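You operate a simulated robot arm through the tools that you are given. There is no shell and no other tool.

Carry out the task below with a simulated two-armed robot. There is one attempt and no reset: what you move stays moved.

Task
Swap the brown board in the blue pocket for the white board.
Fine: lock lever free first, brown board in the TRIED holder, lever locked at the end. Where these are worked on the way, their far stop is far enough and under half their travel is too little: lock lever of the blue pocket.

The check looks at the end state, three seconds after you hand in, the way a careful person would. Anything else that was tipped, shoved, dropped, spilled or broken makes it a failure.

Robot
Two 7-joint arms with two-finger parallel grippers on one trunk that stands fixed in place. Base frame: the origin is at the foot of the trunk, x ahead of it, y to its left, z up; the work surface is at about z = 68. Lengths are in cm, angles in degrees, forces in N, time in s.
The left shoulder is at [6, 14.3, 97.6], the right one opposite. With the tool pointing down near the work surface each hand reaches from about 26 to 72 cm from the base axis, measured 20 degrees to its own side. Payload 1.57 kg a hand.
Tool frame (each hand has its own): the origin (TCP) lies between the finger pads and is the grasp point; the fingertips stand 3 cm ahead of it; z points along the fingers, y is the line along which they close. The gripper opens to 11 cm. The fingers are 2.4 cm wide and 1.2 cm thick; the gripper's body (4.8 by 11.2 cm) begins 7.8 cm behind the TCP.
Orientation is that of the tool frame in the base frame, as a unit quaternion [w, x, y, z]. With the fingers straight down and closing along the base's y, the tool's x points along the base's -x, its y along +y and its z along -z.

Tools
- The arms move only by the tool apply_moves. It takes "left_rows", "right_rows" or both (then of equal length, played together; a hand with none holds still); each is a list of rows, each an object (a shift or turn left out is 0, a gripper value left out holds the last) with "travel": the shift along the tool's x, y, z in units of 300 mm (1.0 is 300 mm), a list of three; "rotation": the turn, a rotation vector about the tool's x, y, z in units of 60 degrees (1.0 is 60 degrees), a list of three. In form: [{"travel": [tx, ty, tz], "rotation": [ax, ay, az]}, ...]. A call has 1 to 20 rows; each row is the pose to reach, as a shift and turn from the pose commanded when the call began, along the tool's axes at that moment. "left_fingers" and "right_fingers" are, for a hand that has rows, the finger opening in cm, from 0 to 11, set as the call begins (left out, the last holds). A call with a number of a shift or a turn outside -1 to 1 is refused whole. A row lasts 0.2 s, in which the tool goes at most 5 cm and 8.6 degrees; a call with a longer step from one row to the next is refused whole, and so is a gripper value outside its range. Where a pose cannot be reached the arm comes as near as it can. A force on the tool above 90 N (or 10 N above the force at the start of the call, whichever is more), or a blocked arm, ends the call early, and 0.2 s more pass. The fingers move at their own pace (about 4.5 cm/s each) and stop on an object; they squeeze with about 31 N. The grip force told is the motor's: it shows also when the fingers shut on nothing. Time passes only in rows, and 0.2 s behind the last, so rows that repeat a pose let the fingers close. The reply holds the time, the measured pose of the TCP, the force on the tool along the base axes, the opening and the grip force, in the units named above and with some noise, with the torque about the TCP (base axes, N m) and any sound that the robot's microphone picked up, and new pictures: "views" is both (left out), scene, wrist or none (wrist: the cameras of the hands that moved).
- Cameras (640 x 400 px; columns grow to the right, rows downward): "scene" is now at [6.25, 0.85, 159.17]; the picture's right is [0.04, -1.00, 0.00], its down [-0.78, -0.03, -0.62] and it looks along [0.62, 0.03, -0.78] (base axes); focal length 321 px, centre (320, 200). "left" rides on the left gripper at [7, -1.6, -14.1] in its tool frame; the picture's right is [0.23, 0.97, 0.00], its down [-0.86, 0.20, -0.48] and it looks along [-0.47, 0.11, 0.88] (tool axes); focal length 222 px, centre (320, 200). "right" rides on the right gripper at [7, 1.6, -14.1] in its tool frame; the picture's right is [-0.23, 0.97, 0.00], its down [-0.86, -0.20, -0.48] and it looks along [-0.47, -0.11, 0.88] (tool axes); focal length 222 px, centre (320, 200). There is no depth. A picture from a camera that has moved, and an enlarged one, comes with that camera's place and axes in the base frame and with its lens. The place of the scene camera against the robot may be out by one fixed shift of up to 2.5 cm in any direction.
- move_column(by): slides the trunk up (or, below 0, down) by that many cm; the arms and the scene camera ride with it, the base frame stays. It gives what a move gives, with no picture.
- aim_head(pan, tilt): turns the head with the scene camera to pan (to the left, within 86 degrees either way) and tilt (down, from -29 to 69), counted from straight ahead of the robot. It gives what a move gives, and a new picture of the scene camera.
- enlarge(camera, box): a new picture of the part [left, top, right, bottom] of that camera's present view, enlarged. It takes no simulated time.
- close_job(): hands the job in; it is judged then, once.

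Places have to be worked out from the pictures, the camera data and where the tool is seen. Open the grippers and draw the arms clear of the work before you hand the job in, unless the task says otherwise.

The tools are called after ">>>" by a JSON object that holds its "method" and its "body". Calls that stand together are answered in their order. apply_moves: Moves the arms, as the interface text tells. Its arguments: {"type":"object","properties":{"left_rows":{"type":"array","items":{"type":"object","properties":{"travel":{"type":"array","items":{"type":"number"}},"rotation":{"type":"array","items":{"type":"number"}}}}},"left_fingers":{"type":"number"},"right_rows":{"type":"array","items":{"type":"object","properties":{"travel":{"type":"array","items":{"type":"number"}},"rotation":{"type":"array","items":{"type":"number"}}}}},"right_fingers":{"type":"number"},"views":{"type":"string","enum":["both","scene","wrist","none"]}},"required":[]} The other tools are called the same way: move_column (by) slides the trunk up or down; aim_head (pan, tilt) turns the head that bears the scene camera; enlarge (camera, box) takes an enlarged picture of a part of a camera's view; close_job () hands the job in.

At the start:

```text
t: 0.0
left_position: [50.12, 18.08, 115.87]
left_tool_rot: [0.002, -0.001, 1.0, 0.0]
left_contact_force: [-0.3, 0.2, -0.3]
left_torque: [0.01, 0.03, -0.03]
left_finger_gap: 11.0
left_grasp_force: 0.1
right_position: [51.22, -29.55, 114.56]
right_tool_rot: [0.001, 0.0, 1.0, 0.0]
right_contact_force: [1.0, -0.3, -0.7]
right_torque: [-0.06, 0.01, -0.01]
right_finger_gap: 10.99
right_grasp_force: 0.0
trunk travel left (down, up): [-57.5, 1.5]
head pan, tilt: [2.5, 51.4]
```

scene: 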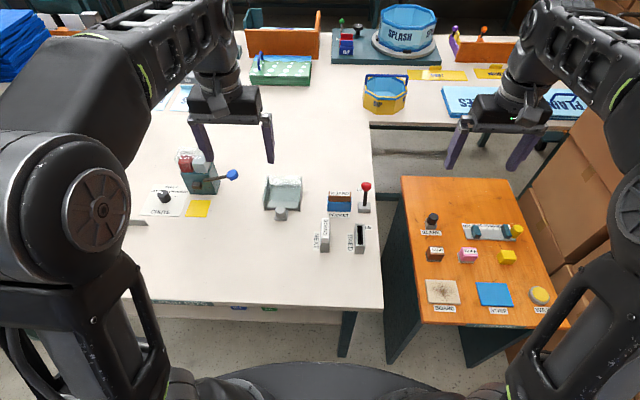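
right: 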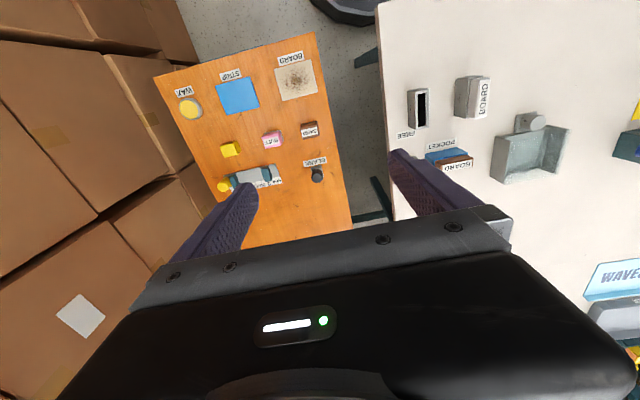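
left: 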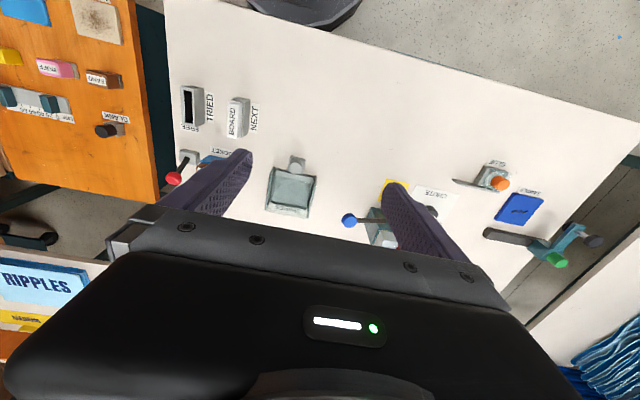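

I see the blue pocket with a red-knobbed lever, and two holders (TRIED and NEXT) near it. I enlarge the views to see details.

>>> {"method": "enlarge", "body": {"camera": "scene", "box": [250, 160, 410, 260]}}

>>> {"method": "enlarge", "body": {"camera": "right", "box": [380, 60, 580, 190]}}

>>> {"method": "enlarge", "body": {"camera": "left", "box": [150, 70, 310, 190]}}

```text
4.00 times, centred on (330, 210) of scene
camera zoom: at [6.25, 0.85, 159.17], right [0.04, -1.0, 0.0], down [-0.78, -0.03, -0.62], along [0.62, 0.03, -0.78], focal length 1285 px, centre (280, 160)
```

zoom: 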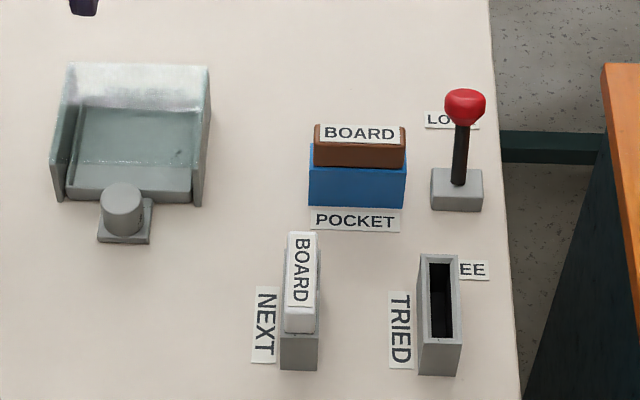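

```text
3.08 times, centred on (480, 125) of right
camera zoom: at [44.34, -27.94, 128.62], right [0.23, 0.97, 0.0], down [0.85, -0.2, 0.48], along [0.47, -0.11, -0.88], focal length 684 px, centre (-172, 431)
```

zoom: 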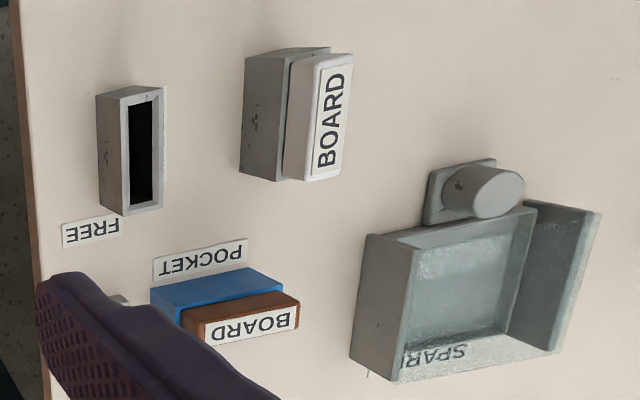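

```text
3.33 times, centred on (230, 130) of left
camera zoom: at [43.07, 16.4, 130.01], right [-0.23, 0.97, 0.0], down [0.85, 0.2, 0.48], along [0.47, 0.11, -0.88], focal length 740 px, centre (620, 433)
```

zoom: 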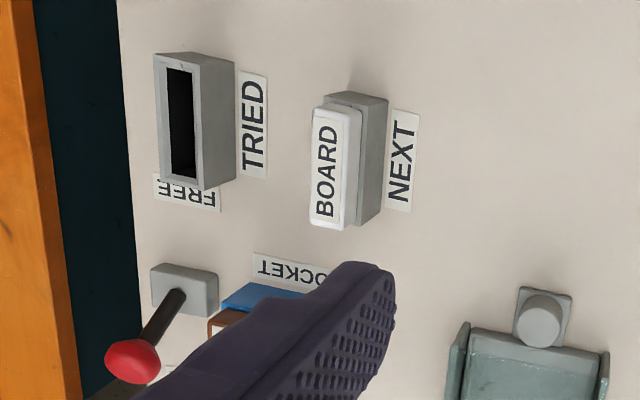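

By triangulating the FREE label between both wrist cameras, I put the white table's top nearer z≈75. The pocket is at about (67,-3), the lever at (68,-10.5), TRIED at (57,-9.5) and NEXT at (57,1). I move the right hand over the area, still high, for a closer look.

>>> {"method": "apply_moves", "body": {"right_rows": [{"travel": [-0.02, 0.09, 0.04]}, {"travel": [-0.04, 0.18, 0.08]}, {"travel": [-0.06, 0.27, 0.12]}, {"travel": [-0.08, 0.36, 0.16]}, {"travel": [-0.1, 0.45, 0.2]}, {"travel": [-0.1, 0.54, 0.24]}, {"travel": [-0.1, 0.63, 0.28]}, {"travel": [-0.1, 0.7, 0.3]}, {"travel": [-0.1, 0.7, 0.3]}], "views": "both"}}

```text
t: 2.0
left_position: [50.15, 18.02, 115.91]
left_tool_rot: [0.002, -0.001, 1.0, 0.001]
left_contact_force: [0.8, 0.3, -0.3]
left_torque: [0.02, 0.01, 0.01]
left_finger_gap: 11.01
left_grasp_force: 0.1
right_position: [54.34, -8.61, 105.58]
right_tool_rot: [0.002, -0.001, 1.0, 0.0]
right_contact_force: [0.5, -0.2, -0.3]
right_torque: [0.02, 0.0, -0.01]
right_finger_gap: 11.0
right_grasp_force: 0.0
trunk travel left (down, up): [-57.5, 1.5]
head pan, tilt: [2.5, 51.4]
camera scene: at [6.25, 0.83, 159.17], right [0.04, -1.0, 0.0], down [-0.78, -0.03, -0.62], along [0.62, 0.03, -0.78], focal length 321 px, centre (320, 200)
camera right: at [47.34, -6.98, 119.62], right [0.23, 0.97, 0.0], down [0.85, -0.2, 0.48], along [0.47, -0.11, -0.88], focal length 222 px, centre (320, 200)
```

scene: 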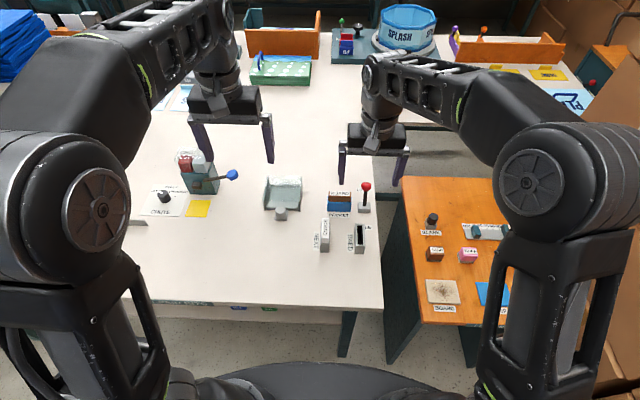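
right: 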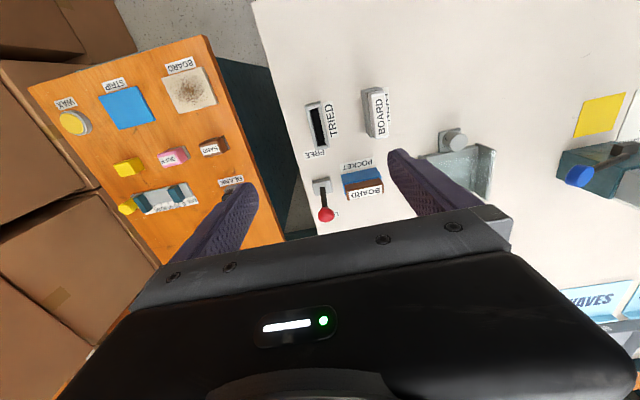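

>>> {"method": "enlarge", "body": {"camera": "right", "box": [290, 80, 418, 240]}}

>>> {"method": "enlarge", "body": {"camera": "scene", "box": [300, 170, 400, 260]}}

```text
2.50 times, centred on (354, 160) of right
camera zoom: at [47.34, -6.98, 119.62], right [0.23, 0.97, 0.0], down [0.85, -0.2, 0.48], along [0.47, -0.11, -0.88], focal length 555 px, centre (235, 300)
```

zoom: 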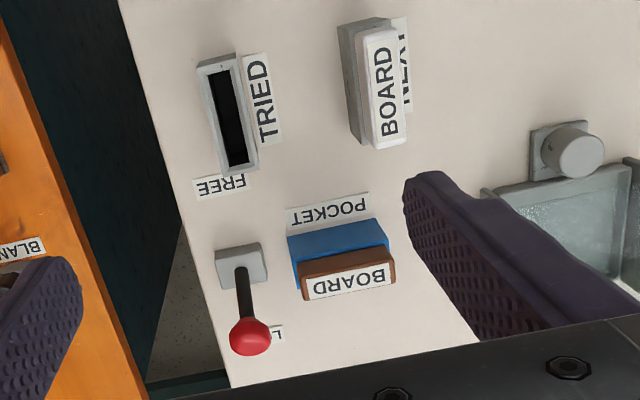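

```text
4.44 times, centred on (350, 215) of scene
camera zoom: at [6.25, 0.83, 159.17], right [0.04, -1.0, 0.0], down [-0.78, -0.03, -0.62], along [0.62, 0.03, -0.78], focal length 1428 px, centre (187, 133)
```

zoom: 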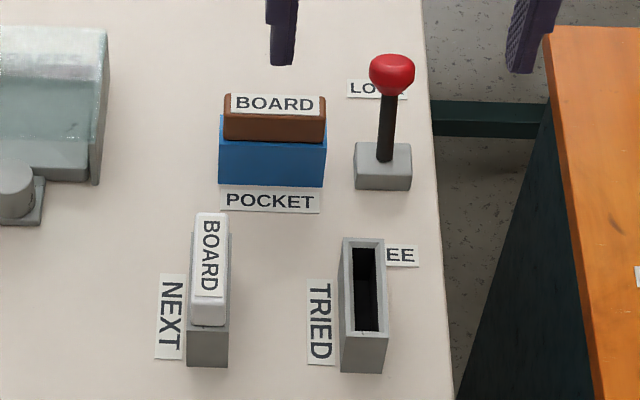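

The lever leans toward +x (LOCK), with its knob at about (70,-11,83.5). The brown board's top is near (67,-3,83.5), TRIED is centred near (54.4,-9) and NEXT near (54.5,0.9). I move above the knob with narrowed fingers to check.

>>> {"method": "apply_moves", "body": {"right_fingers": 4.5, "right_rows": [{"travel": [-0.1, -0.016, 0.06]}, {"travel": [-0.2, -0.032, 0.12]}, {"travel": [-0.3, -0.048, 0.18]}, {"travel": [-0.4, -0.064, 0.24]}, {"travel": [-0.5, -0.083, 0.3]}, {"travel": [-0.52, -0.083, 0.333]}, {"travel": [-0.52, -0.083, 0.333]}, {"travel": [-0.52, -0.083, 0.333]}], "views": "both"}}

```text
t: 3.8
left_position: [50.09, 17.97, 115.94]
left_tool_rot: [0.001, -0.001, 1.0, 0.0]
left_contact_force: [-0.8, -0.8, 0.3]
left_torque: [-0.02, -0.01, -0.02]
left_finger_gap: 11.01
left_grasp_force: 0.0
right_position: [68.13, -10.71, 97.15]
right_tool_rot: [0.001, -0.001, 1.0, 0.0]
right_contact_force: [-0.8, -0.3, 0.3]
right_torque: [0.01, -0.01, 0.0]
right_finger_gap: 4.49
right_grasp_force: 0.1
right hand out of reach, approached as far as the arm can: row 5, 6, 7, 8
trunk travel left (down, up): [-57.5, 1.5]
head pan, tilt: [2.5, 51.4]
camera scene: at [6.25, 0.84, 159.17], right [0.04, -1.0, 0.0], down [-0.78, -0.03, -0.62], along [0.62, 0.03, -0.78], focal length 321 px, centre (320, 200)
camera right: at [61.28, -9.17, 111.18], right [0.23, 0.97, 0.0], down [0.85, -0.2, 0.48], along [0.47, -0.11, -0.88], focal length 222 px, centre (320, 200)
```

scene: 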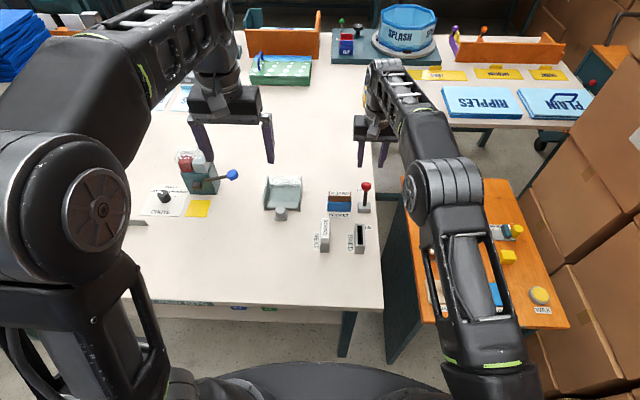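
right: 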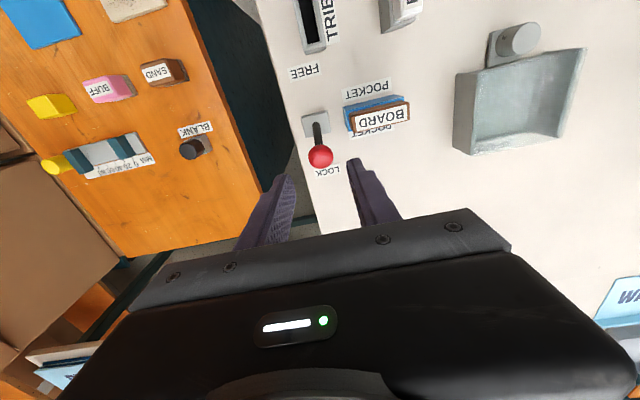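

The knob is 3 cm wide, at about (69.5,-11.1,84.2). The arm is at its reach limit at this height, and lower down it should reach further. I descend partway and check.

>>> {"method": "apply_moves", "body": {"right_fingers": 5.0, "right_rows": [{"travel": [0, 0, 0.06]}, {"travel": [0, 0, 0.12]}, {"travel": [0, 0, 0.16]}, {"travel": [0, 0, 0.16]}], "views": "both"}}

```text
t: 4.8
left_position: [49.99, 18.15, 115.74]
left_tool_rot: [0.002, 0.0, 1.0, 0.001]
left_contact_force: [-0.6, -0.8, 0.0]
left_torque: [-0.02, 0.02, -0.01]
left_finger_gap: 11.01
left_grasp_force: 0.1
right_position: [68.14, -10.67, 92.51]
right_tool_rot: [0.0, -0.001, 1.0, 0.001]
right_contact_force: [0.2, 0.1, 0.4]
right_torque: [-0.02, 0.02, 0.01]
right_finger_gap: 5.02
right_grasp_force: 0.0
trunk travel left (down, up): [-57.5, 1.5]
head pan, tilt: [2.5, 51.4]
camera scene: at [6.25, 0.85, 159.17], right [0.04, -1.0, 0.0], down [-0.78, -0.03, -0.62], along [0.62, 0.03, -0.78], focal length 321 px, centre (320, 200)
camera right: at [61.3, -9.1, 106.41], right [0.23, 0.97, 0.0], down [0.85, -0.2, 0.48], along [0.47, -0.11, -0.88], focal length 222 px, centre (320, 200)
```

scene: 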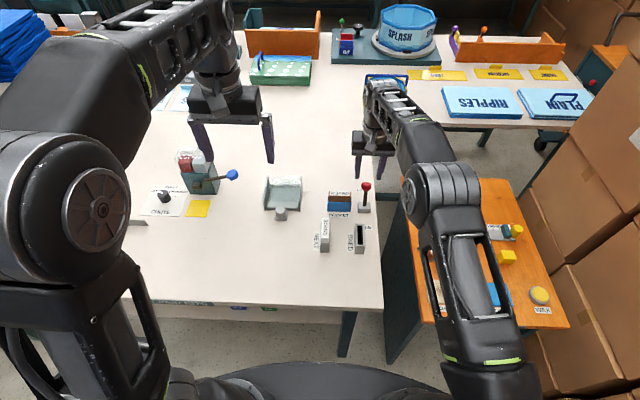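
right: 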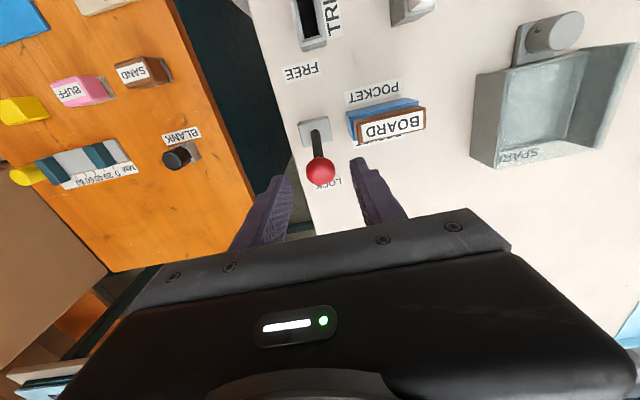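

The commands turn out to be relative to the actual pose. The knob is at about (69.6,-11.05,84.3), so I line up on it and descend with the fingers straddling it in y.

>>> {"method": "apply_moves", "body": {"right_rows": [{"travel": [0, -0.013, 0.04]}, {"travel": [-0.02, -0.013, 0.1]}, {"travel": [-0.05, -0.013, 0.16]}, {"travel": [-0.05, -0.013, 0.21]}, {"travel": [-0.05, -0.013, 0.233]}, {"travel": [-0.05, -0.013, 0.233]}], "views": "both"}}

```text
t: 6.2
left_position: [50.07, 18.14, 115.87]
left_tool_rot: [0.002, -0.001, 1.0, 0.0]
left_contact_force: [0.5, -0.2, -0.6]
left_torque: [-0.03, 0.0, 0.02]
left_finger_gap: 10.98
left_grasp_force: 0.1
right_position: [69.87, -11.09, 85.43]
right_tool_rot: [0.0, 0.0, 1.0, -0.001]
right_contact_force: [0.1, 0.1, -0.6]
right_torque: [0.0, 0.01, 0.01]
right_finger_gap: 4.97
right_grasp_force: 0.0
trunk travel left (down, up): [-57.5, 1.5]
head pan, tilt: [2.5, 51.4]
camera scene: at [6.24, 0.86, 159.17], right [0.04, -1.0, 0.0], down [-0.78, -0.03, -0.62], along [0.62, 0.03, -0.78], focal length 321 px, centre (320, 200)
camera right: at [62.85, -9.52, 99.44], right [0.23, 0.97, 0.0], down [0.85, -0.2, 0.48], along [0.47, -0.11, -0.88], focal length 222 px, centre (320, 200)
```

scene: 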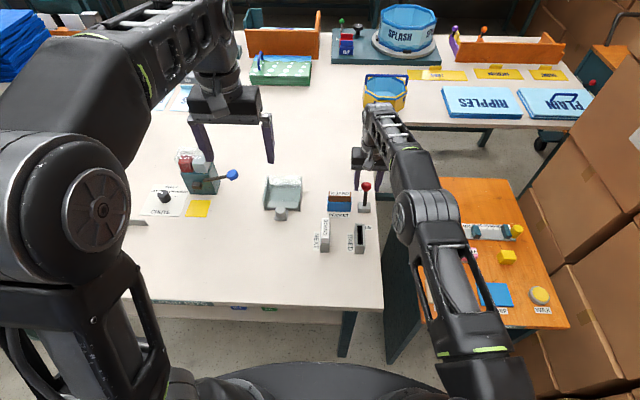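
right: 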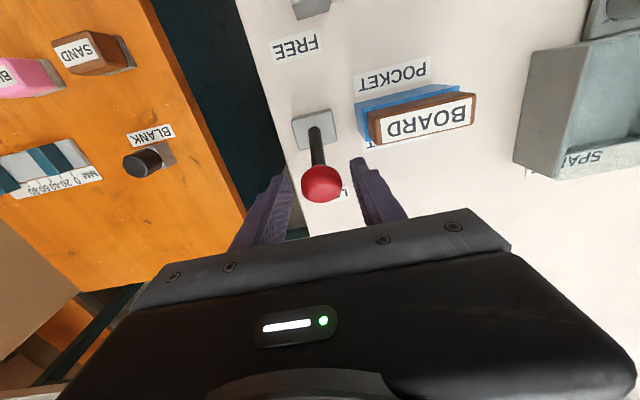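

The scene view suggests the fingertips may be higher than, or beyond, the knob, so I enlarge both views to check.

>>> {"method": "enlarge", "body": {"camera": "scene", "box": [320, 130, 420, 220]}}

>>> {"method": "enlarge", "body": {"camera": "right", "box": [220, 80, 480, 250]}}

```text
4.44 times, centred on (370, 175) of scene
camera zoom: at [6.24, 0.86, 159.17], right [0.04, -1.0, 0.0], down [-0.78, -0.03, -0.62], along [0.62, 0.03, -0.78], focal length 1428 px, centre (98, 311)
```

zoom: 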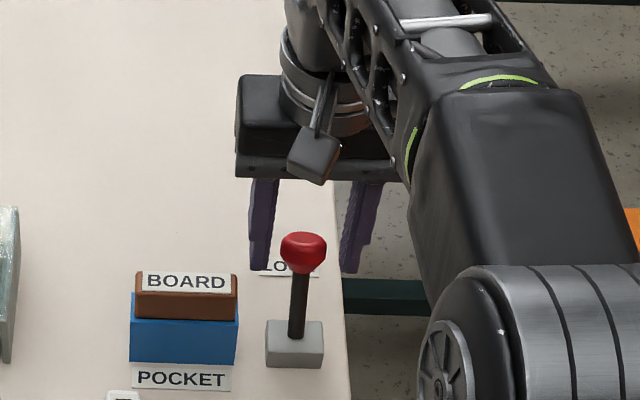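

```text
2.35 times, centred on (350, 165) of right
camera zoom: at [62.85, -9.52, 99.44], right [0.23, 0.97, 0.0], down [0.85, -0.2, 0.48], along [0.47, -0.11, -0.88], focal length 523 px, centre (249, 282)
```

zoom: 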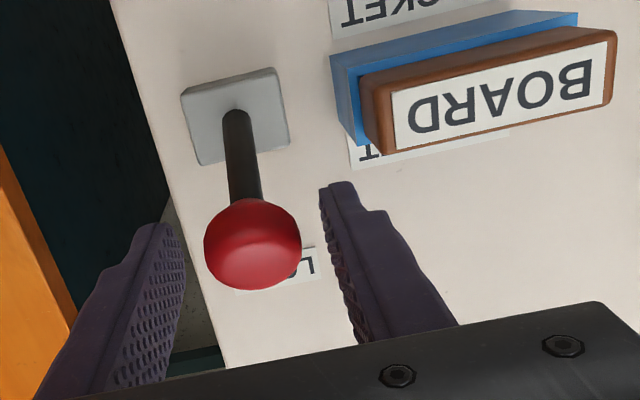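

The knob sits between the finger pads. I close on it.

>>> {"method": "apply_moves", "body": {"right_fingers": 0, "right_rows": [{"travel": [0, 0, 0]}, {"travel": [0, 0, 0]}, {"travel": [0, 0, 0]}, {"travel": [0, 0, 0]}], "views": "wrist"}}

```text
t: 7.2
left_position: [50.05, 18.27, 115.84]
left_tool_rot: [0.002, -0.001, 1.0, 0.0]
left_contact_force: [-0.8, 0.0, 0.1]
left_torque: [0.01, 0.01, -0.02]
left_finger_gap: 11.03
left_grasp_force: 0.0
right_position: [69.78, -10.97, 85.41]
right_tool_rot: [0.0, 0.0, 1.0, 0.0]
right_contact_force: [0.0, 4.8, -0.1]
right_torque: [0.09, -0.03, -0.01]
right_finger_gap: 3.1
right_grasp_force: 39.9
trunk travel left (down, up): [-57.5, 1.5]
head pan, tilt: [2.5, 51.4]
camera right: at [62.85, -9.43, 99.44], right [0.23, 0.97, 0.0], down [0.85, -0.2, 0.48], along [0.47, -0.11, -0.88], focal length 222 px, centre (320, 200)
```

right: 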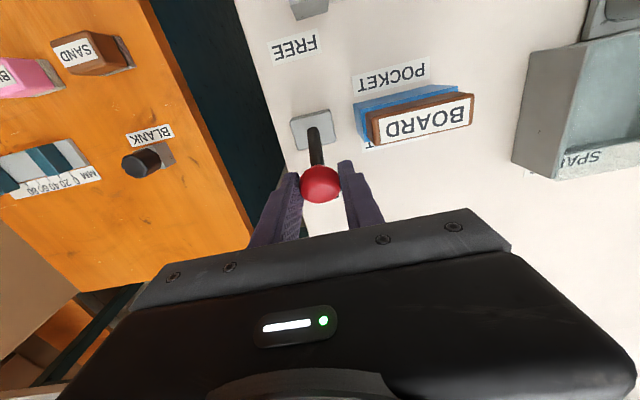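

I'm holding the knob (gap 3.1). I swing it toward FREE (-x) along a shallow arc.

>>> {"method": "apply_moves", "body": {"right_rows": [{"travel": [0.02, 0.004, -0.006]}, {"travel": [0.04, 0.004, -0.01]}, {"travel": [0.06, 0.004, -0.014]}, {"travel": [0.08, 0.004, -0.016]}, {"travel": [0.1, 0.004, -0.017]}, {"travel": [0.12, 0.004, -0.016]}, {"travel": [0.14, 0.004, -0.013]}, {"travel": [0.16, 0.004, -0.008]}, {"travel": [0.16, 0.004, -0.008]}], "views": "both"}}

```text
t: 9.2
left_position: [49.98, 18.09, 115.97]
left_tool_rot: [0.002, -0.001, 1.0, 0.001]
left_contact_force: [-0.3, 0.2, -0.5]
left_torque: [-0.03, -0.01, -0.01]
left_finger_gap: 11.01
left_grasp_force: 0.0
right_position: [64.94, -10.93, 85.62]
right_tool_rot: [0.0, 0.001, 1.0, -0.001]
right_contact_force: [6.2, -0.5, 12.2]
right_torque: [-0.03, -0.74, 0.02]
right_finger_gap: 3.06
right_grasp_force: 39.5
trunk travel left (down, up): [-57.5, 1.5]
head pan, tilt: [2.5, 51.4]
camera scene: at [6.17, 0.86, 159.18], right [0.04, -1.0, 0.0], down [-0.78, -0.03, -0.62], along [0.62, 0.03, -0.78], focal length 321 px, centre (320, 200)
camera right: at [58.01, -9.41, 99.74], right [0.23, 0.97, 0.0], down [0.85, -0.2, 0.48], along [0.47, -0.11, -0.88], focal length 222 px, centre (320, 200)
```

scene: 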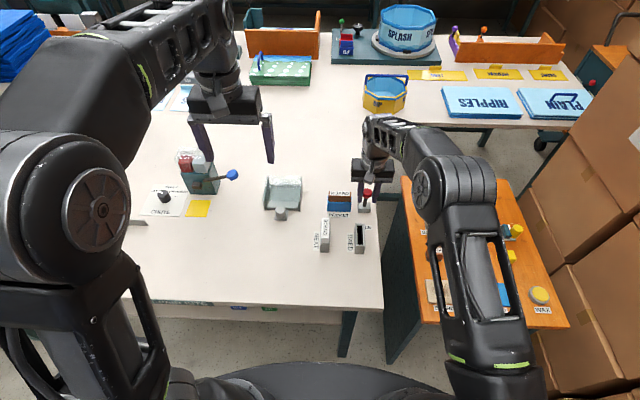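
right: 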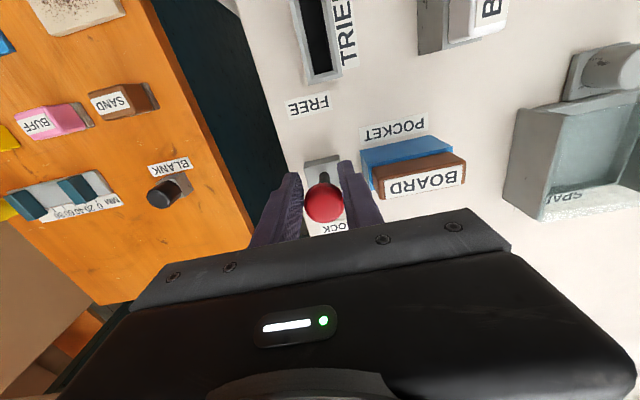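

The lever follows the hand, with a light spring or upward force. I keep going toward the far stop in small steps while watching the force.

>>> {"method": "apply_moves", "body": {"right_rows": [{"travel": [0.01, 0, -0.012]}, {"travel": [0.025, 0, -0.012]}, {"travel": [0.04, 0, -0.009]}, {"travel": [0.055, 0, -0.004]}, {"travel": [0.055, 0, -0.004]}], "views": "both"}}

```text
t: 10.4
left_position: [50.12, 18.08, 115.91]
left_tool_rot: [0.001, -0.001, 1.0, 0.0]
left_contact_force: [-0.7, 0.0, 1.0]
left_torque: [0.02, -0.02, 0.0]
left_finger_gap: 11.01
left_grasp_force: 0.2
right_position: [63.37, -10.88, 85.75]
right_tool_rot: [0.0, 0.0, 1.0, 0.0]
right_contact_force: [-1.0, -0.6, 0.1]
right_torque: [0.01, -0.03, 0.0]
right_finger_gap: 0.0
right_grasp_force: 21.3
trunk travel left (down, up): [-57.5, 1.5]
head pan, tilt: [2.5, 51.4]
camera scene: at [6.26, 0.85, 159.17], right [0.04, -1.0, 0.0], down [-0.78, -0.03, -0.62], along [0.62, 0.03, -0.78], focal length 321 px, centre (320, 200)
camera right: at [56.37, -9.39, 99.75], right [0.23, 0.97, 0.0], down [0.85, -0.2, 0.48], along [0.47, -0.11, -0.88], focal length 222 px, centre (320, 200)
```

scene: 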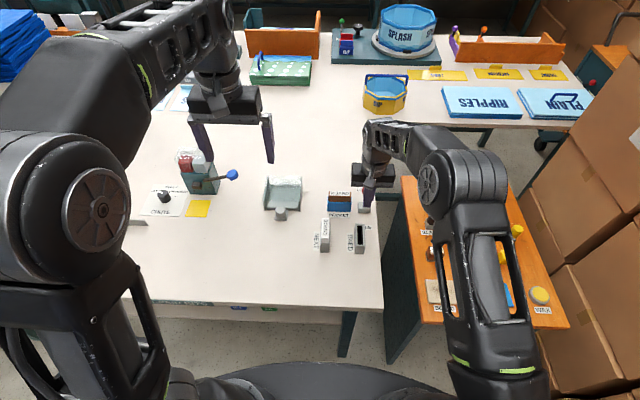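
right: 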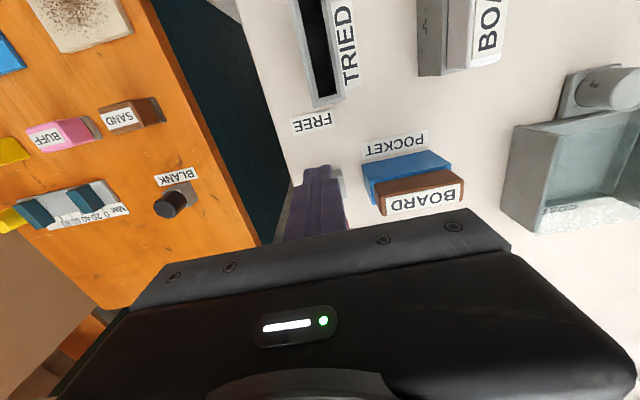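

The knob slipped out of the grip and the fingers shut. I raise the hand to see where the lever stands.

>>> {"method": "apply_moves", "body": {"right_rows": [{"travel": [0.03, 0, -0.06]}, {"travel": [0.07, 0, -0.16]}, {"travel": [0.14, 0, -0.26]}, {"travel": [0.2, 0, -0.33]}, {"travel": [0.2, 0, -0.33]}], "views": "both"}}

>>> {"method": "enlarge", "body": {"camera": "scene", "box": [320, 130, 420, 220]}}

>>> {"method": "enlarge", "body": {"camera": "right", "box": [240, 50, 480, 210]}}

```text
t: 11.6
left_position: [50.08, 18.03, 115.82]
left_tool_rot: [0.002, -0.001, 1.0, 0.0]
left_contact_force: [0.6, -0.3, 0.3]
left_torque: [-0.01, 0.03, -0.03]
left_finger_gap: 10.98
left_grasp_force: 0.1
right_position: [57.43, -10.86, 95.68]
right_tool_rot: [0.0, -0.002, 1.0, 0.0]
right_contact_force: [-0.4, 0.1, 0.0]
right_torque: [0.0, 0.02, 0.0]
right_finger_gap: 0.0
right_grasp_force: 21.3
trunk travel left (down, up): [-57.5, 1.5]
head pan, tilt: [2.5, 51.4]
camera scene: at [6.29, 0.86, 159.17], right [0.04, -1.0, 0.0], down [-0.78, -0.03, -0.62], along [0.62, 0.03, -0.78], focal length 321 px, centre (320, 200)
camera right: at [50.4, -9.48, 109.7], right [0.23, 0.97, 0.0], down [0.86, -0.2, 0.48], along [0.47, -0.11, -0.88], focal length 222 px, centre (320, 200)
```

scene: 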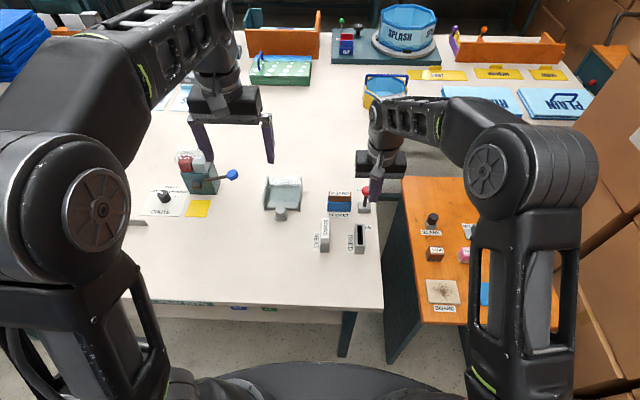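
right: 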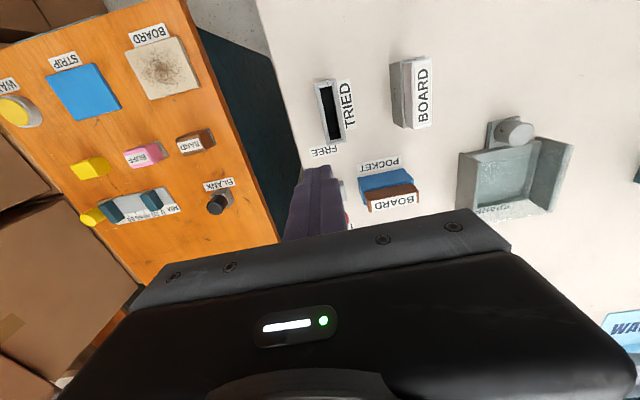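

```text
4.44 times, centred on (370, 175) of scene
camera zoom: at [6.29, 0.86, 159.17], right [0.04, -1.0, 0.0], down [-0.78, -0.03, -0.62], along [0.62, 0.03, -0.78], focal length 1428 px, centre (98, 311)
```

zoom: 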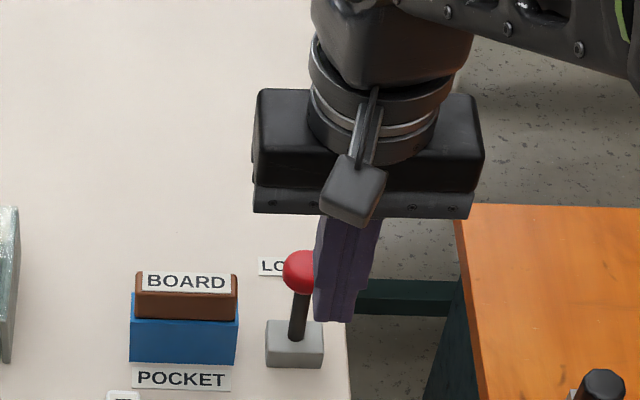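

```text
2.50 times, centred on (360, 130) of right
camera zoom: at [50.4, -9.48, 109.7], right [0.23, 0.97, 0.0], down [0.86, -0.2, 0.48], along [0.47, -0.11, -0.88], focal length 555 px, centre (220, 375)
```

zoom: 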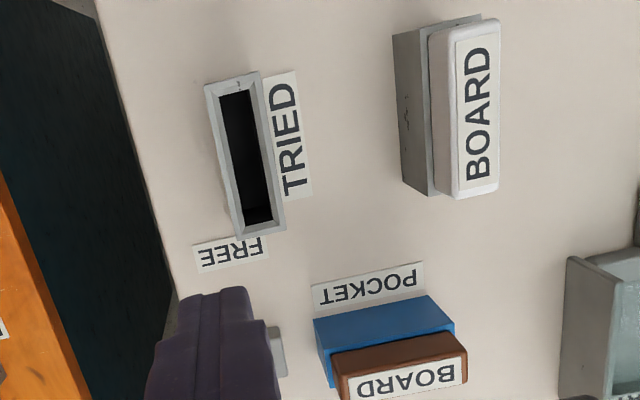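

The lever seems to have moved only partly. I open the fingers so the wrist camera can see it.

>>> {"method": "apply_moves", "body": {"right_fingers": 7, "right_rows": [{"travel": [0, 0, 0]}, {"travel": [0, 0, 0]}, {"travel": [0, 0, 0]}, {"travel": [0, 0, 0]}, {"travel": [0, 0, 0]}], "views": "none"}}

>>> {"method": "enlarge", "body": {"camera": "right", "box": [240, 80, 480, 230]}}

>>> {"method": "enlarge", "body": {"camera": "scene", "box": [320, 130, 420, 220]}}

```text
t: 12.8
left_position: [50.04, 17.98, 115.9]
left_tool_rot: [0.002, -0.001, 1.0, 0.001]
left_contact_force: [-0.3, 0.6, 0.8]
left_torque: [-0.01, -0.01, -0.04]
left_finger_gap: 10.97
left_grasp_force: 0.0
right_position: [57.35, -11.09, 95.68]
right_tool_rot: [0.0, 0.001, 1.0, 0.0]
right_contact_force: [0.3, -0.1, 0.2]
right_torque: [-0.02, -0.02, 0.0]
right_finger_gap: 6.99
right_grasp_force: 0.1
trunk travel left (down, up): [-57.5, 1.5]
head pan, tilt: [2.5, 51.4]
```

```text
2.67 times, centred on (360, 155) of right
camera zoom: at [50.4, -9.48, 109.69], right [0.23, 0.97, 0.0], down [0.85, -0.2, 0.48], along [0.47, -0.11, -0.88], focal length 592 px, centre (213, 320)
```

zoom: 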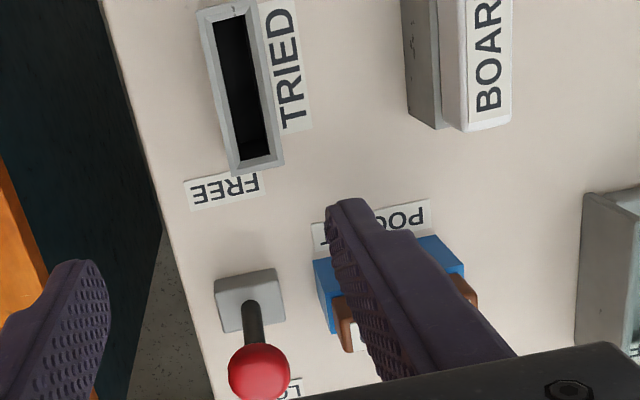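

```text
4.44 times, centred on (370, 175) of scene
camera zoom: at [6.25, 0.85, 159.17], right [0.04, -1.0, 0.0], down [-0.78, -0.03, -0.62], along [0.62, 0.03, -0.78], focal length 1428 px, centre (98, 311)
```

zoom: 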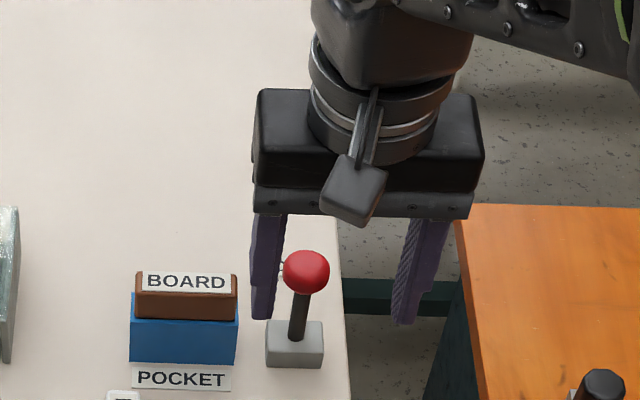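

The lever is now about upright, with its knob at (67.1,-11,84.7), so it is only half-way. I push it from behind with closed fingers, tilting the tool 20° outward for reach.

>>> {"method": "apply_moves", "body": {"right_fingers": 0, "right_rows": [{"travel": [-0.09, 0, 0.02], "rotation": [0, -0.06, 0]}, {"travel": [-0.18, 0, 0.05], "rotation": [0, -0.13, 0]}, {"travel": [-0.27, 0, 0.08], "rotation": [0, -0.2, 0]}, {"travel": [-0.36, 0, 0.11], "rotation": [0, -0.27, 0]}, {"travel": [-0.437, 0, 0.13], "rotation": [0, -0.333, 0]}, {"travel": [-0.437, 0, 0.13], "rotation": [0, -0.333, 0]}, {"travel": [-0.437, 0, 0.13], "rotation": [0, -0.333, 0]}], "views": "both"}}

>>> {"method": "enlarge", "body": {"camera": "scene", "box": [320, 130, 420, 220]}}

```text
t: 14.4
left_position: [50.08, 18.06, 115.89]
left_tool_rot: [0.002, 0.0, 1.0, 0.0]
left_contact_force: [0.6, -0.6, -0.3]
left_torque: [0.04, -0.03, -0.02]
left_finger_gap: 11.01
left_grasp_force: 0.1
right_position: [70.47, -10.96, 91.7]
right_tool_rot: [0.174, 0.0, 0.985, 0.0]
right_contact_force: [0.4, -0.3, 1.0]
right_torque: [0.01, 0.02, 0.01]
right_finger_gap: 0.02
right_grasp_force: 21.6
trunk travel left (down, up): [-57.5, 1.5]
head pan, tilt: [2.5, 51.4]
camera scene: at [6.27, 0.85, 159.17], right [0.04, -1.0, 0.0], down [-0.78, -0.03, -0.62], along [0.62, 0.03, -0.78], focal length 321 px, centre (320, 200)
camera right: at [59.12, -9.45, 102.45], right [0.21, 0.97, 0.08], down [0.64, -0.2, 0.74], along [0.74, -0.11, -0.67], focal length 222 px, centre (320, 200)
```

scene: 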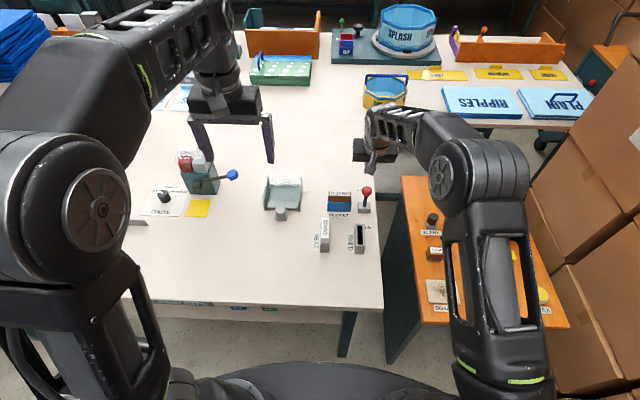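
right: 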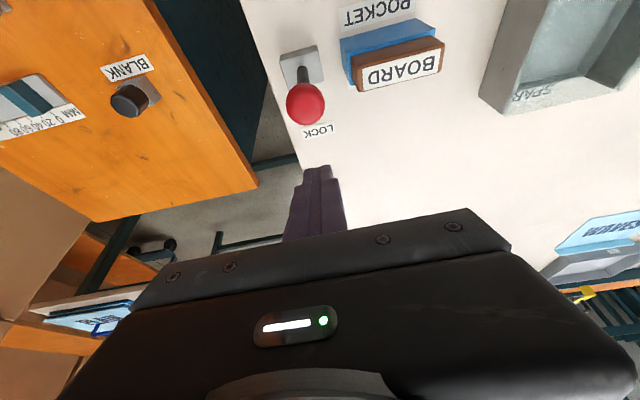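

```text
4.44 times, centred on (370, 175) of scene
camera zoom: at [6.27, 0.85, 159.17], right [0.04, -1.0, 0.0], down [-0.78, -0.03, -0.62], along [0.62, 0.03, -0.78], focal length 1428 px, centre (98, 311)
```

zoom: 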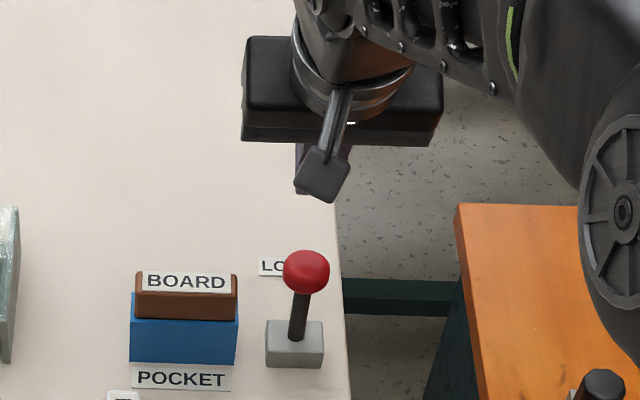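

The finger is lined up with the knob in y. I descend behind it and push toward FREE in small steps.

>>> {"method": "apply_moves", "body": {"right_rows": [{"travel": [0.03, 0, 0.08]}, {"travel": [0.0593, 0, 0.163]}, {"travel": [0.0593, 0, 0.163]}, {"travel": [0.0812, 0, 0.155]}, {"travel": [0.1031, 0, 0.147]}, {"travel": [0.125, 0, 0.139]}, {"travel": [0.147, 0, 0.131]}, {"travel": [0.169, 0, 0.123]}], "views": "both"}}

>>> {"method": "enlarge", "body": {"camera": "scene", "box": [320, 130, 420, 220]}}

```text
t: 16.2
left_position: [50.08, 18.05, 115.86]
left_tool_rot: [0.001, -0.001, 1.0, 0.0]
left_contact_force: [-0.1, 0.5, -0.5]
left_torque: [0.01, -0.03, 0.03]
left_finger_gap: 11.0
left_grasp_force: 0.1
right_position: [66.86, -10.97, 86.59]
right_tool_rot: [0.174, -0.002, 0.985, 0.0]
right_contact_force: [-0.1, -0.3, 0.0]
right_torque: [0.0, -0.02, 0.0]
right_finger_gap: 0.0
right_grasp_force: 21.2
trunk travel left (down, up): [-57.5, 1.5]
head pan, tilt: [2.5, 51.4]
camera scene: at [6.25, 0.86, 159.17], right [0.04, -1.0, 0.0], down [-0.78, -0.03, -0.62], along [0.62, 0.03, -0.78], focal length 321 px, centre (320, 200)
camera right: at [55.56, -9.4, 97.32], right [0.21, 0.97, 0.08], down [0.64, -0.2, 0.74], along [0.74, -0.11, -0.67], focal length 222 px, centre (320, 200)
```

scene: 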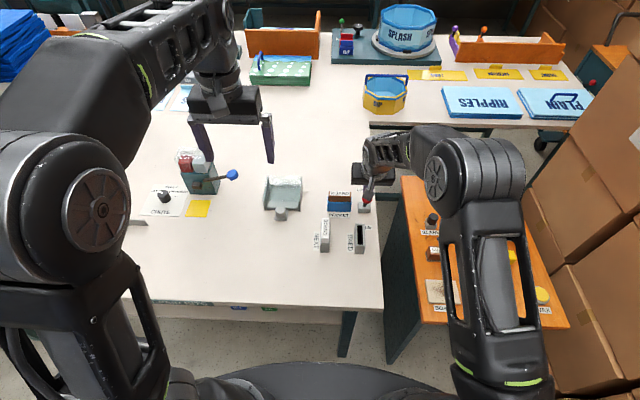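
right: 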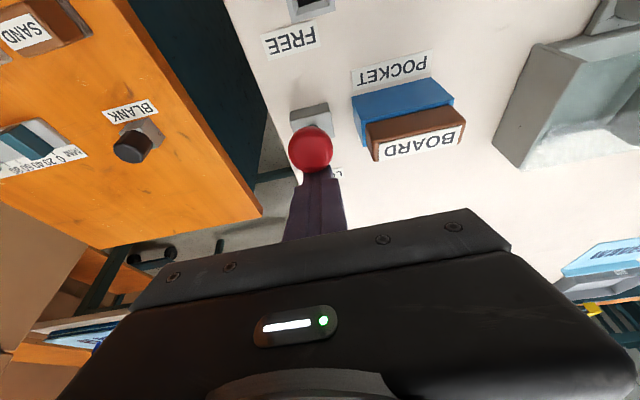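

```text
4.44 times, centred on (370, 175) of scene
camera zoom: at [6.25, 0.86, 159.17], right [0.04, -1.0, 0.0], down [-0.78, -0.03, -0.62], along [0.62, 0.03, -0.78], focal length 1428 px, centre (98, 311)
```

zoom: 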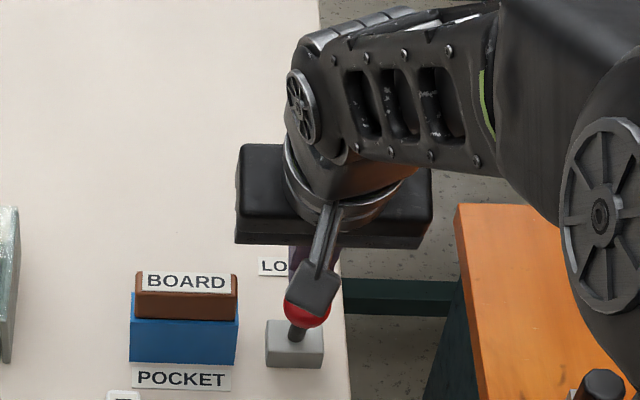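

The knob has moved to x≈64.5, on the FREE side. I push on in small steps until the stop pushes back.

>>> {"method": "apply_moves", "body": {"right_rows": [{"travel": [0.0157, 0, -0.0057]}, {"travel": [0.0313, 0, -0.0114]}, {"travel": [0.0313, 0, -0.0114]}], "views": "wrist"}}

```text
t: 17.0
left_position: [50.06, 18.17, 115.78]
left_tool_rot: [0.002, -0.002, 1.0, -0.001]
left_contact_force: [-0.4, 0.2, 0.3]
left_torque: [0.03, -0.03, 0.0]
left_finger_gap: 11.02
left_grasp_force: 0.0
right_position: [66.13, -10.94, 86.66]
right_tool_rot: [0.176, 0.0, 0.984, 0.0]
right_contact_force: [11.0, -1.3, 3.8]
right_torque: [-0.05, -0.22, -0.01]
right_finger_gap: 0.0
right_grasp_force: 21.1
trunk travel left (down, up): [-57.5, 1.5]
head pan, tilt: [2.5, 51.4]
camera right: at [54.75, -9.46, 97.37], right [0.21, 0.97, 0.08], down [0.64, -0.2, 0.74], along [0.74, -0.11, -0.66], focal length 222 px, centre (320, 200)
```

right: 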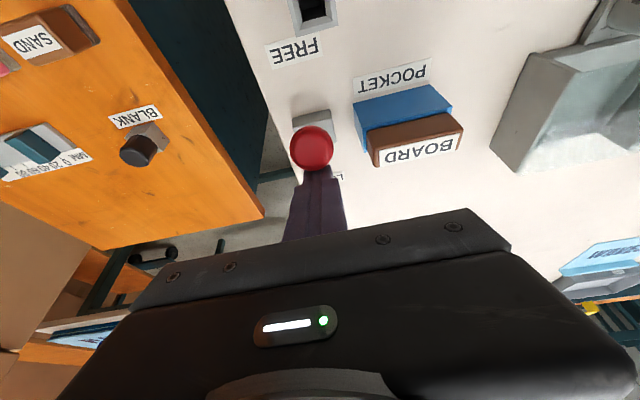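

There's 11 N of resistance now, so I push a little further to find out whether this is the stop or just friction.

>>> {"method": "apply_moves", "body": {"right_rows": [{"travel": [0.0157, 0, -0.004]}, {"travel": [0.0313, 0, -0.008]}, {"travel": [0.0313, 0, -0.008]}], "views": "wrist"}}

```text
t: 17.8
left_position: [50.49, 18.03, 115.71]
left_tool_rot: [0.0, 0.0, 1.0, 0.0]
left_contact_force: [0.4, 0.6, 0.1]
left_torque: [0.01, 0.01, -0.03]
left_finger_gap: 10.98
left_grasp_force: 0.0
right_position: [65.98, -10.95, 86.71]
right_tool_rot: [0.182, 0.0, 0.983, 0.003]
right_contact_force: [45.2, -4.7, 3.0]
right_torque: [-0.36, -1.01, -0.07]
right_finger_gap: 0.0
right_grasp_force: 21.2
trunk travel left (down, up): [-57.5, 1.5]
head pan, tilt: [2.5, 51.4]
camera right: at [54.39, -9.48, 97.31], right [0.21, 0.97, 0.09], down [0.63, -0.2, 0.75], along [0.75, -0.11, -0.65], focal length 222 px, centre (320, 200)
```

right: 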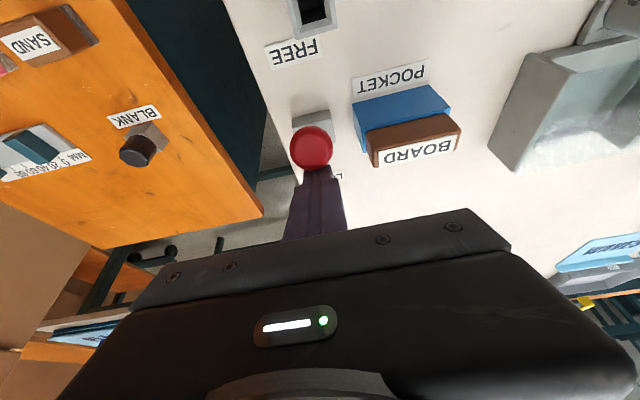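

That is the hard stop: 45 N with no further motion, so the lever is at FREE. I back off, rise and untilt.

>>> {"method": "apply_moves", "body": {"right_rows": [{"travel": [-0.04, 0, 0.014]}, {"travel": [-0.0783, 0, 0.0285]}, {"travel": [-0.12, 0, -0.08]}, {"travel": [-0.15, 0, -0.18]}, {"travel": [-0.15, 0, -0.2535], "rotation": [0, 0.08, 0]}, {"travel": [-0.1, 0.06, -0.28], "rotation": [0, 0.2, 0]}, {"travel": [0.04, 0.12, -0.31], "rotation": [0, 0.333, 0]}, {"travel": [0.14, 0.18, -0.33], "rotation": [0, 0.333, 0]}, {"travel": [0.14, 0.18, -0.33], "rotation": [0, 0.333, 0]}], "views": "both"}}

>>> {"method": "enlarge", "body": {"camera": "right", "box": [240, 50, 480, 210]}}

>>> {"method": "enlarge", "body": {"camera": "scene", "box": [300, 170, 400, 260]}}

```text
t: 19.8
left_position: [50.18, 18.03, 115.9]
left_tool_rot: [0.001, -0.001, 1.0, 0.0]
left_contact_force: [-0.1, -0.4, 0.6]
left_torque: [0.0, 0.02, 0.0]
left_finger_gap: 11.0
left_grasp_force: 0.1
right_position: [57.54, -5.52, 94.39]
right_tool_rot: [0.0, 0.0, 1.0, 0.001]
right_contact_force: [0.7, 0.5, 0.1]
right_torque: [0.0, 0.01, 0.02]
right_finger_gap: 0.0
right_grasp_force: 21.2
trunk travel left (down, up): [-57.5, 1.5]
head pan, tilt: [2.5, 51.4]
camera scene: at [6.31, 0.82, 159.16], right [0.04, -1.0, 0.0], down [-0.78, -0.03, -0.62], along [0.62, 0.03, -0.78], focal length 321 px, centre (320, 200)
camera right: at [50.58, -3.94, 108.37], right [0.23, 0.97, 0.0], down [0.86, -0.2, 0.48], along [0.47, -0.11, -0.88], focal length 222 px, centre (320, 200)
```

scene: 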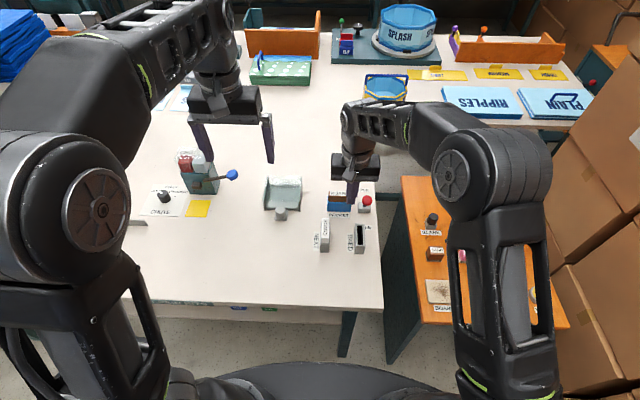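
right: 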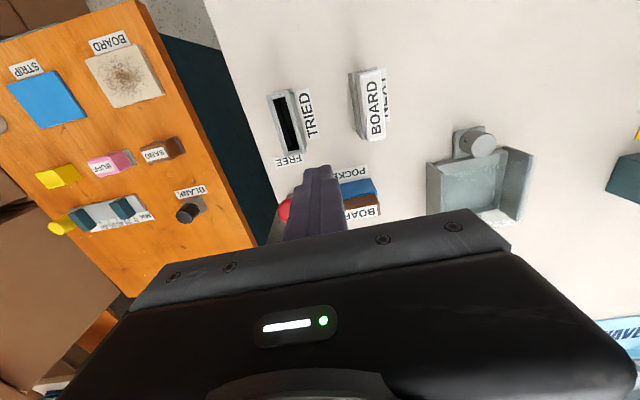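

```text
2.50 times, centred on (360, 130) of right
camera zoom: at [50.58, -3.94, 108.37], right [0.23, 0.97, 0.0], down [0.86, -0.2, 0.48], along [0.47, -0.11, -0.88], focal length 555 px, centre (220, 375)
```

zoom: 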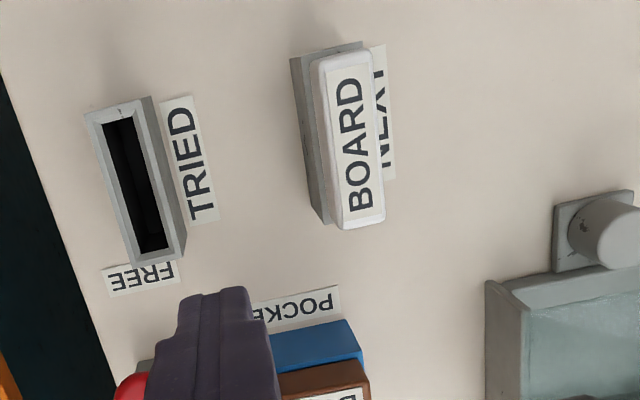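

```text
4.44 times, centred on (350, 215) of scene
camera zoom: at [6.31, 0.82, 159.16], right [0.04, -1.0, 0.0], down [-0.78, -0.03, -0.62], along [0.62, 0.03, -0.78], focal length 1428 px, centre (187, 133)
```

zoom: 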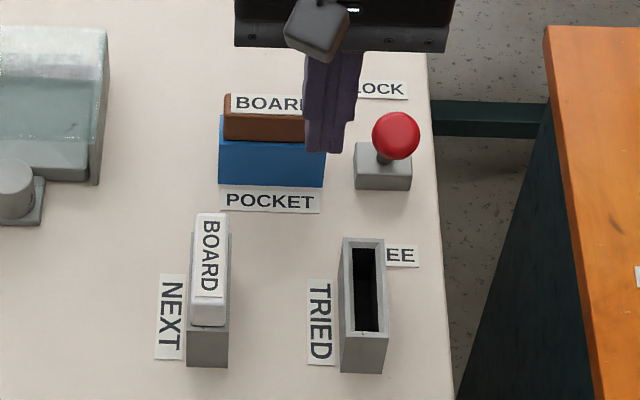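

The lever is fully over to FREE. The brown board's top is at about (67.05,-3.05,83.6), thin along x. I now turn the gripper 90° CCW in the clear, so that it closes along x, with a moderate opening.

>>> {"method": "apply_moves", "body": {"right_fingers": 5, "right_rows": [{"travel": [0, 0, -0.01], "rotation": [0, 0, -0.125]}, {"travel": [0, 0, -0.02], "rotation": [0, 0, -0.25]}, {"travel": [0, 0, -0.03], "rotation": [0, 0, -0.375]}, {"travel": [0, 0, -0.03], "rotation": [0, 0, -0.5]}, {"travel": [0, 0, -0.03], "rotation": [0, 0, -0.625]}, {"travel": [0, 0, -0.03], "rotation": [0, 0, -0.75]}, {"travel": [0, 0, -0.03], "rotation": [0, 0, -0.875]}, {"travel": [0, 0, -0.03], "rotation": [0, 0, -1.0]}, {"travel": [0, 0, -0.03], "rotation": [0, 0, -1.0]}], "views": "scene"}}

```text
t: 21.8
left_position: [50.01, 18.04, 115.87]
left_tool_rot: [0.002, 0.0, 1.0, 0.0]
left_contact_force: [-0.4, 0.3, -0.2]
left_torque: [0.01, 0.02, 0.01]
left_finger_gap: 10.98
left_grasp_force: 0.1
right_position: [57.69, -5.55, 95.13]
right_tool_rot: [0.0, -0.501, 0.865, 0.0]
right_contact_force: [1.3, 0.1, -0.8]
right_torque: [-0.02, -0.05, 0.04]
right_finger_gap: 5.02
right_grasp_force: 0.0
trunk travel left (down, up): [-57.5, 1.5]
head pan, tilt: [2.5, 51.4]
camera scene: at [6.25, 0.86, 159.17], right [0.04, -1.0, 0.0], down [-0.78, -0.03, -0.62], along [0.62, 0.03, -0.78], focal length 321 px, centre (320, 200)
```

scene: 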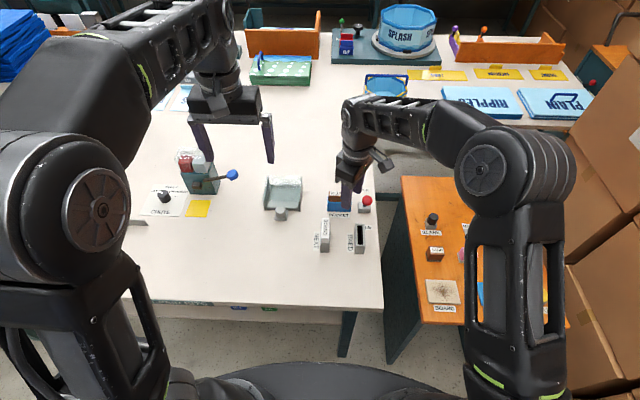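

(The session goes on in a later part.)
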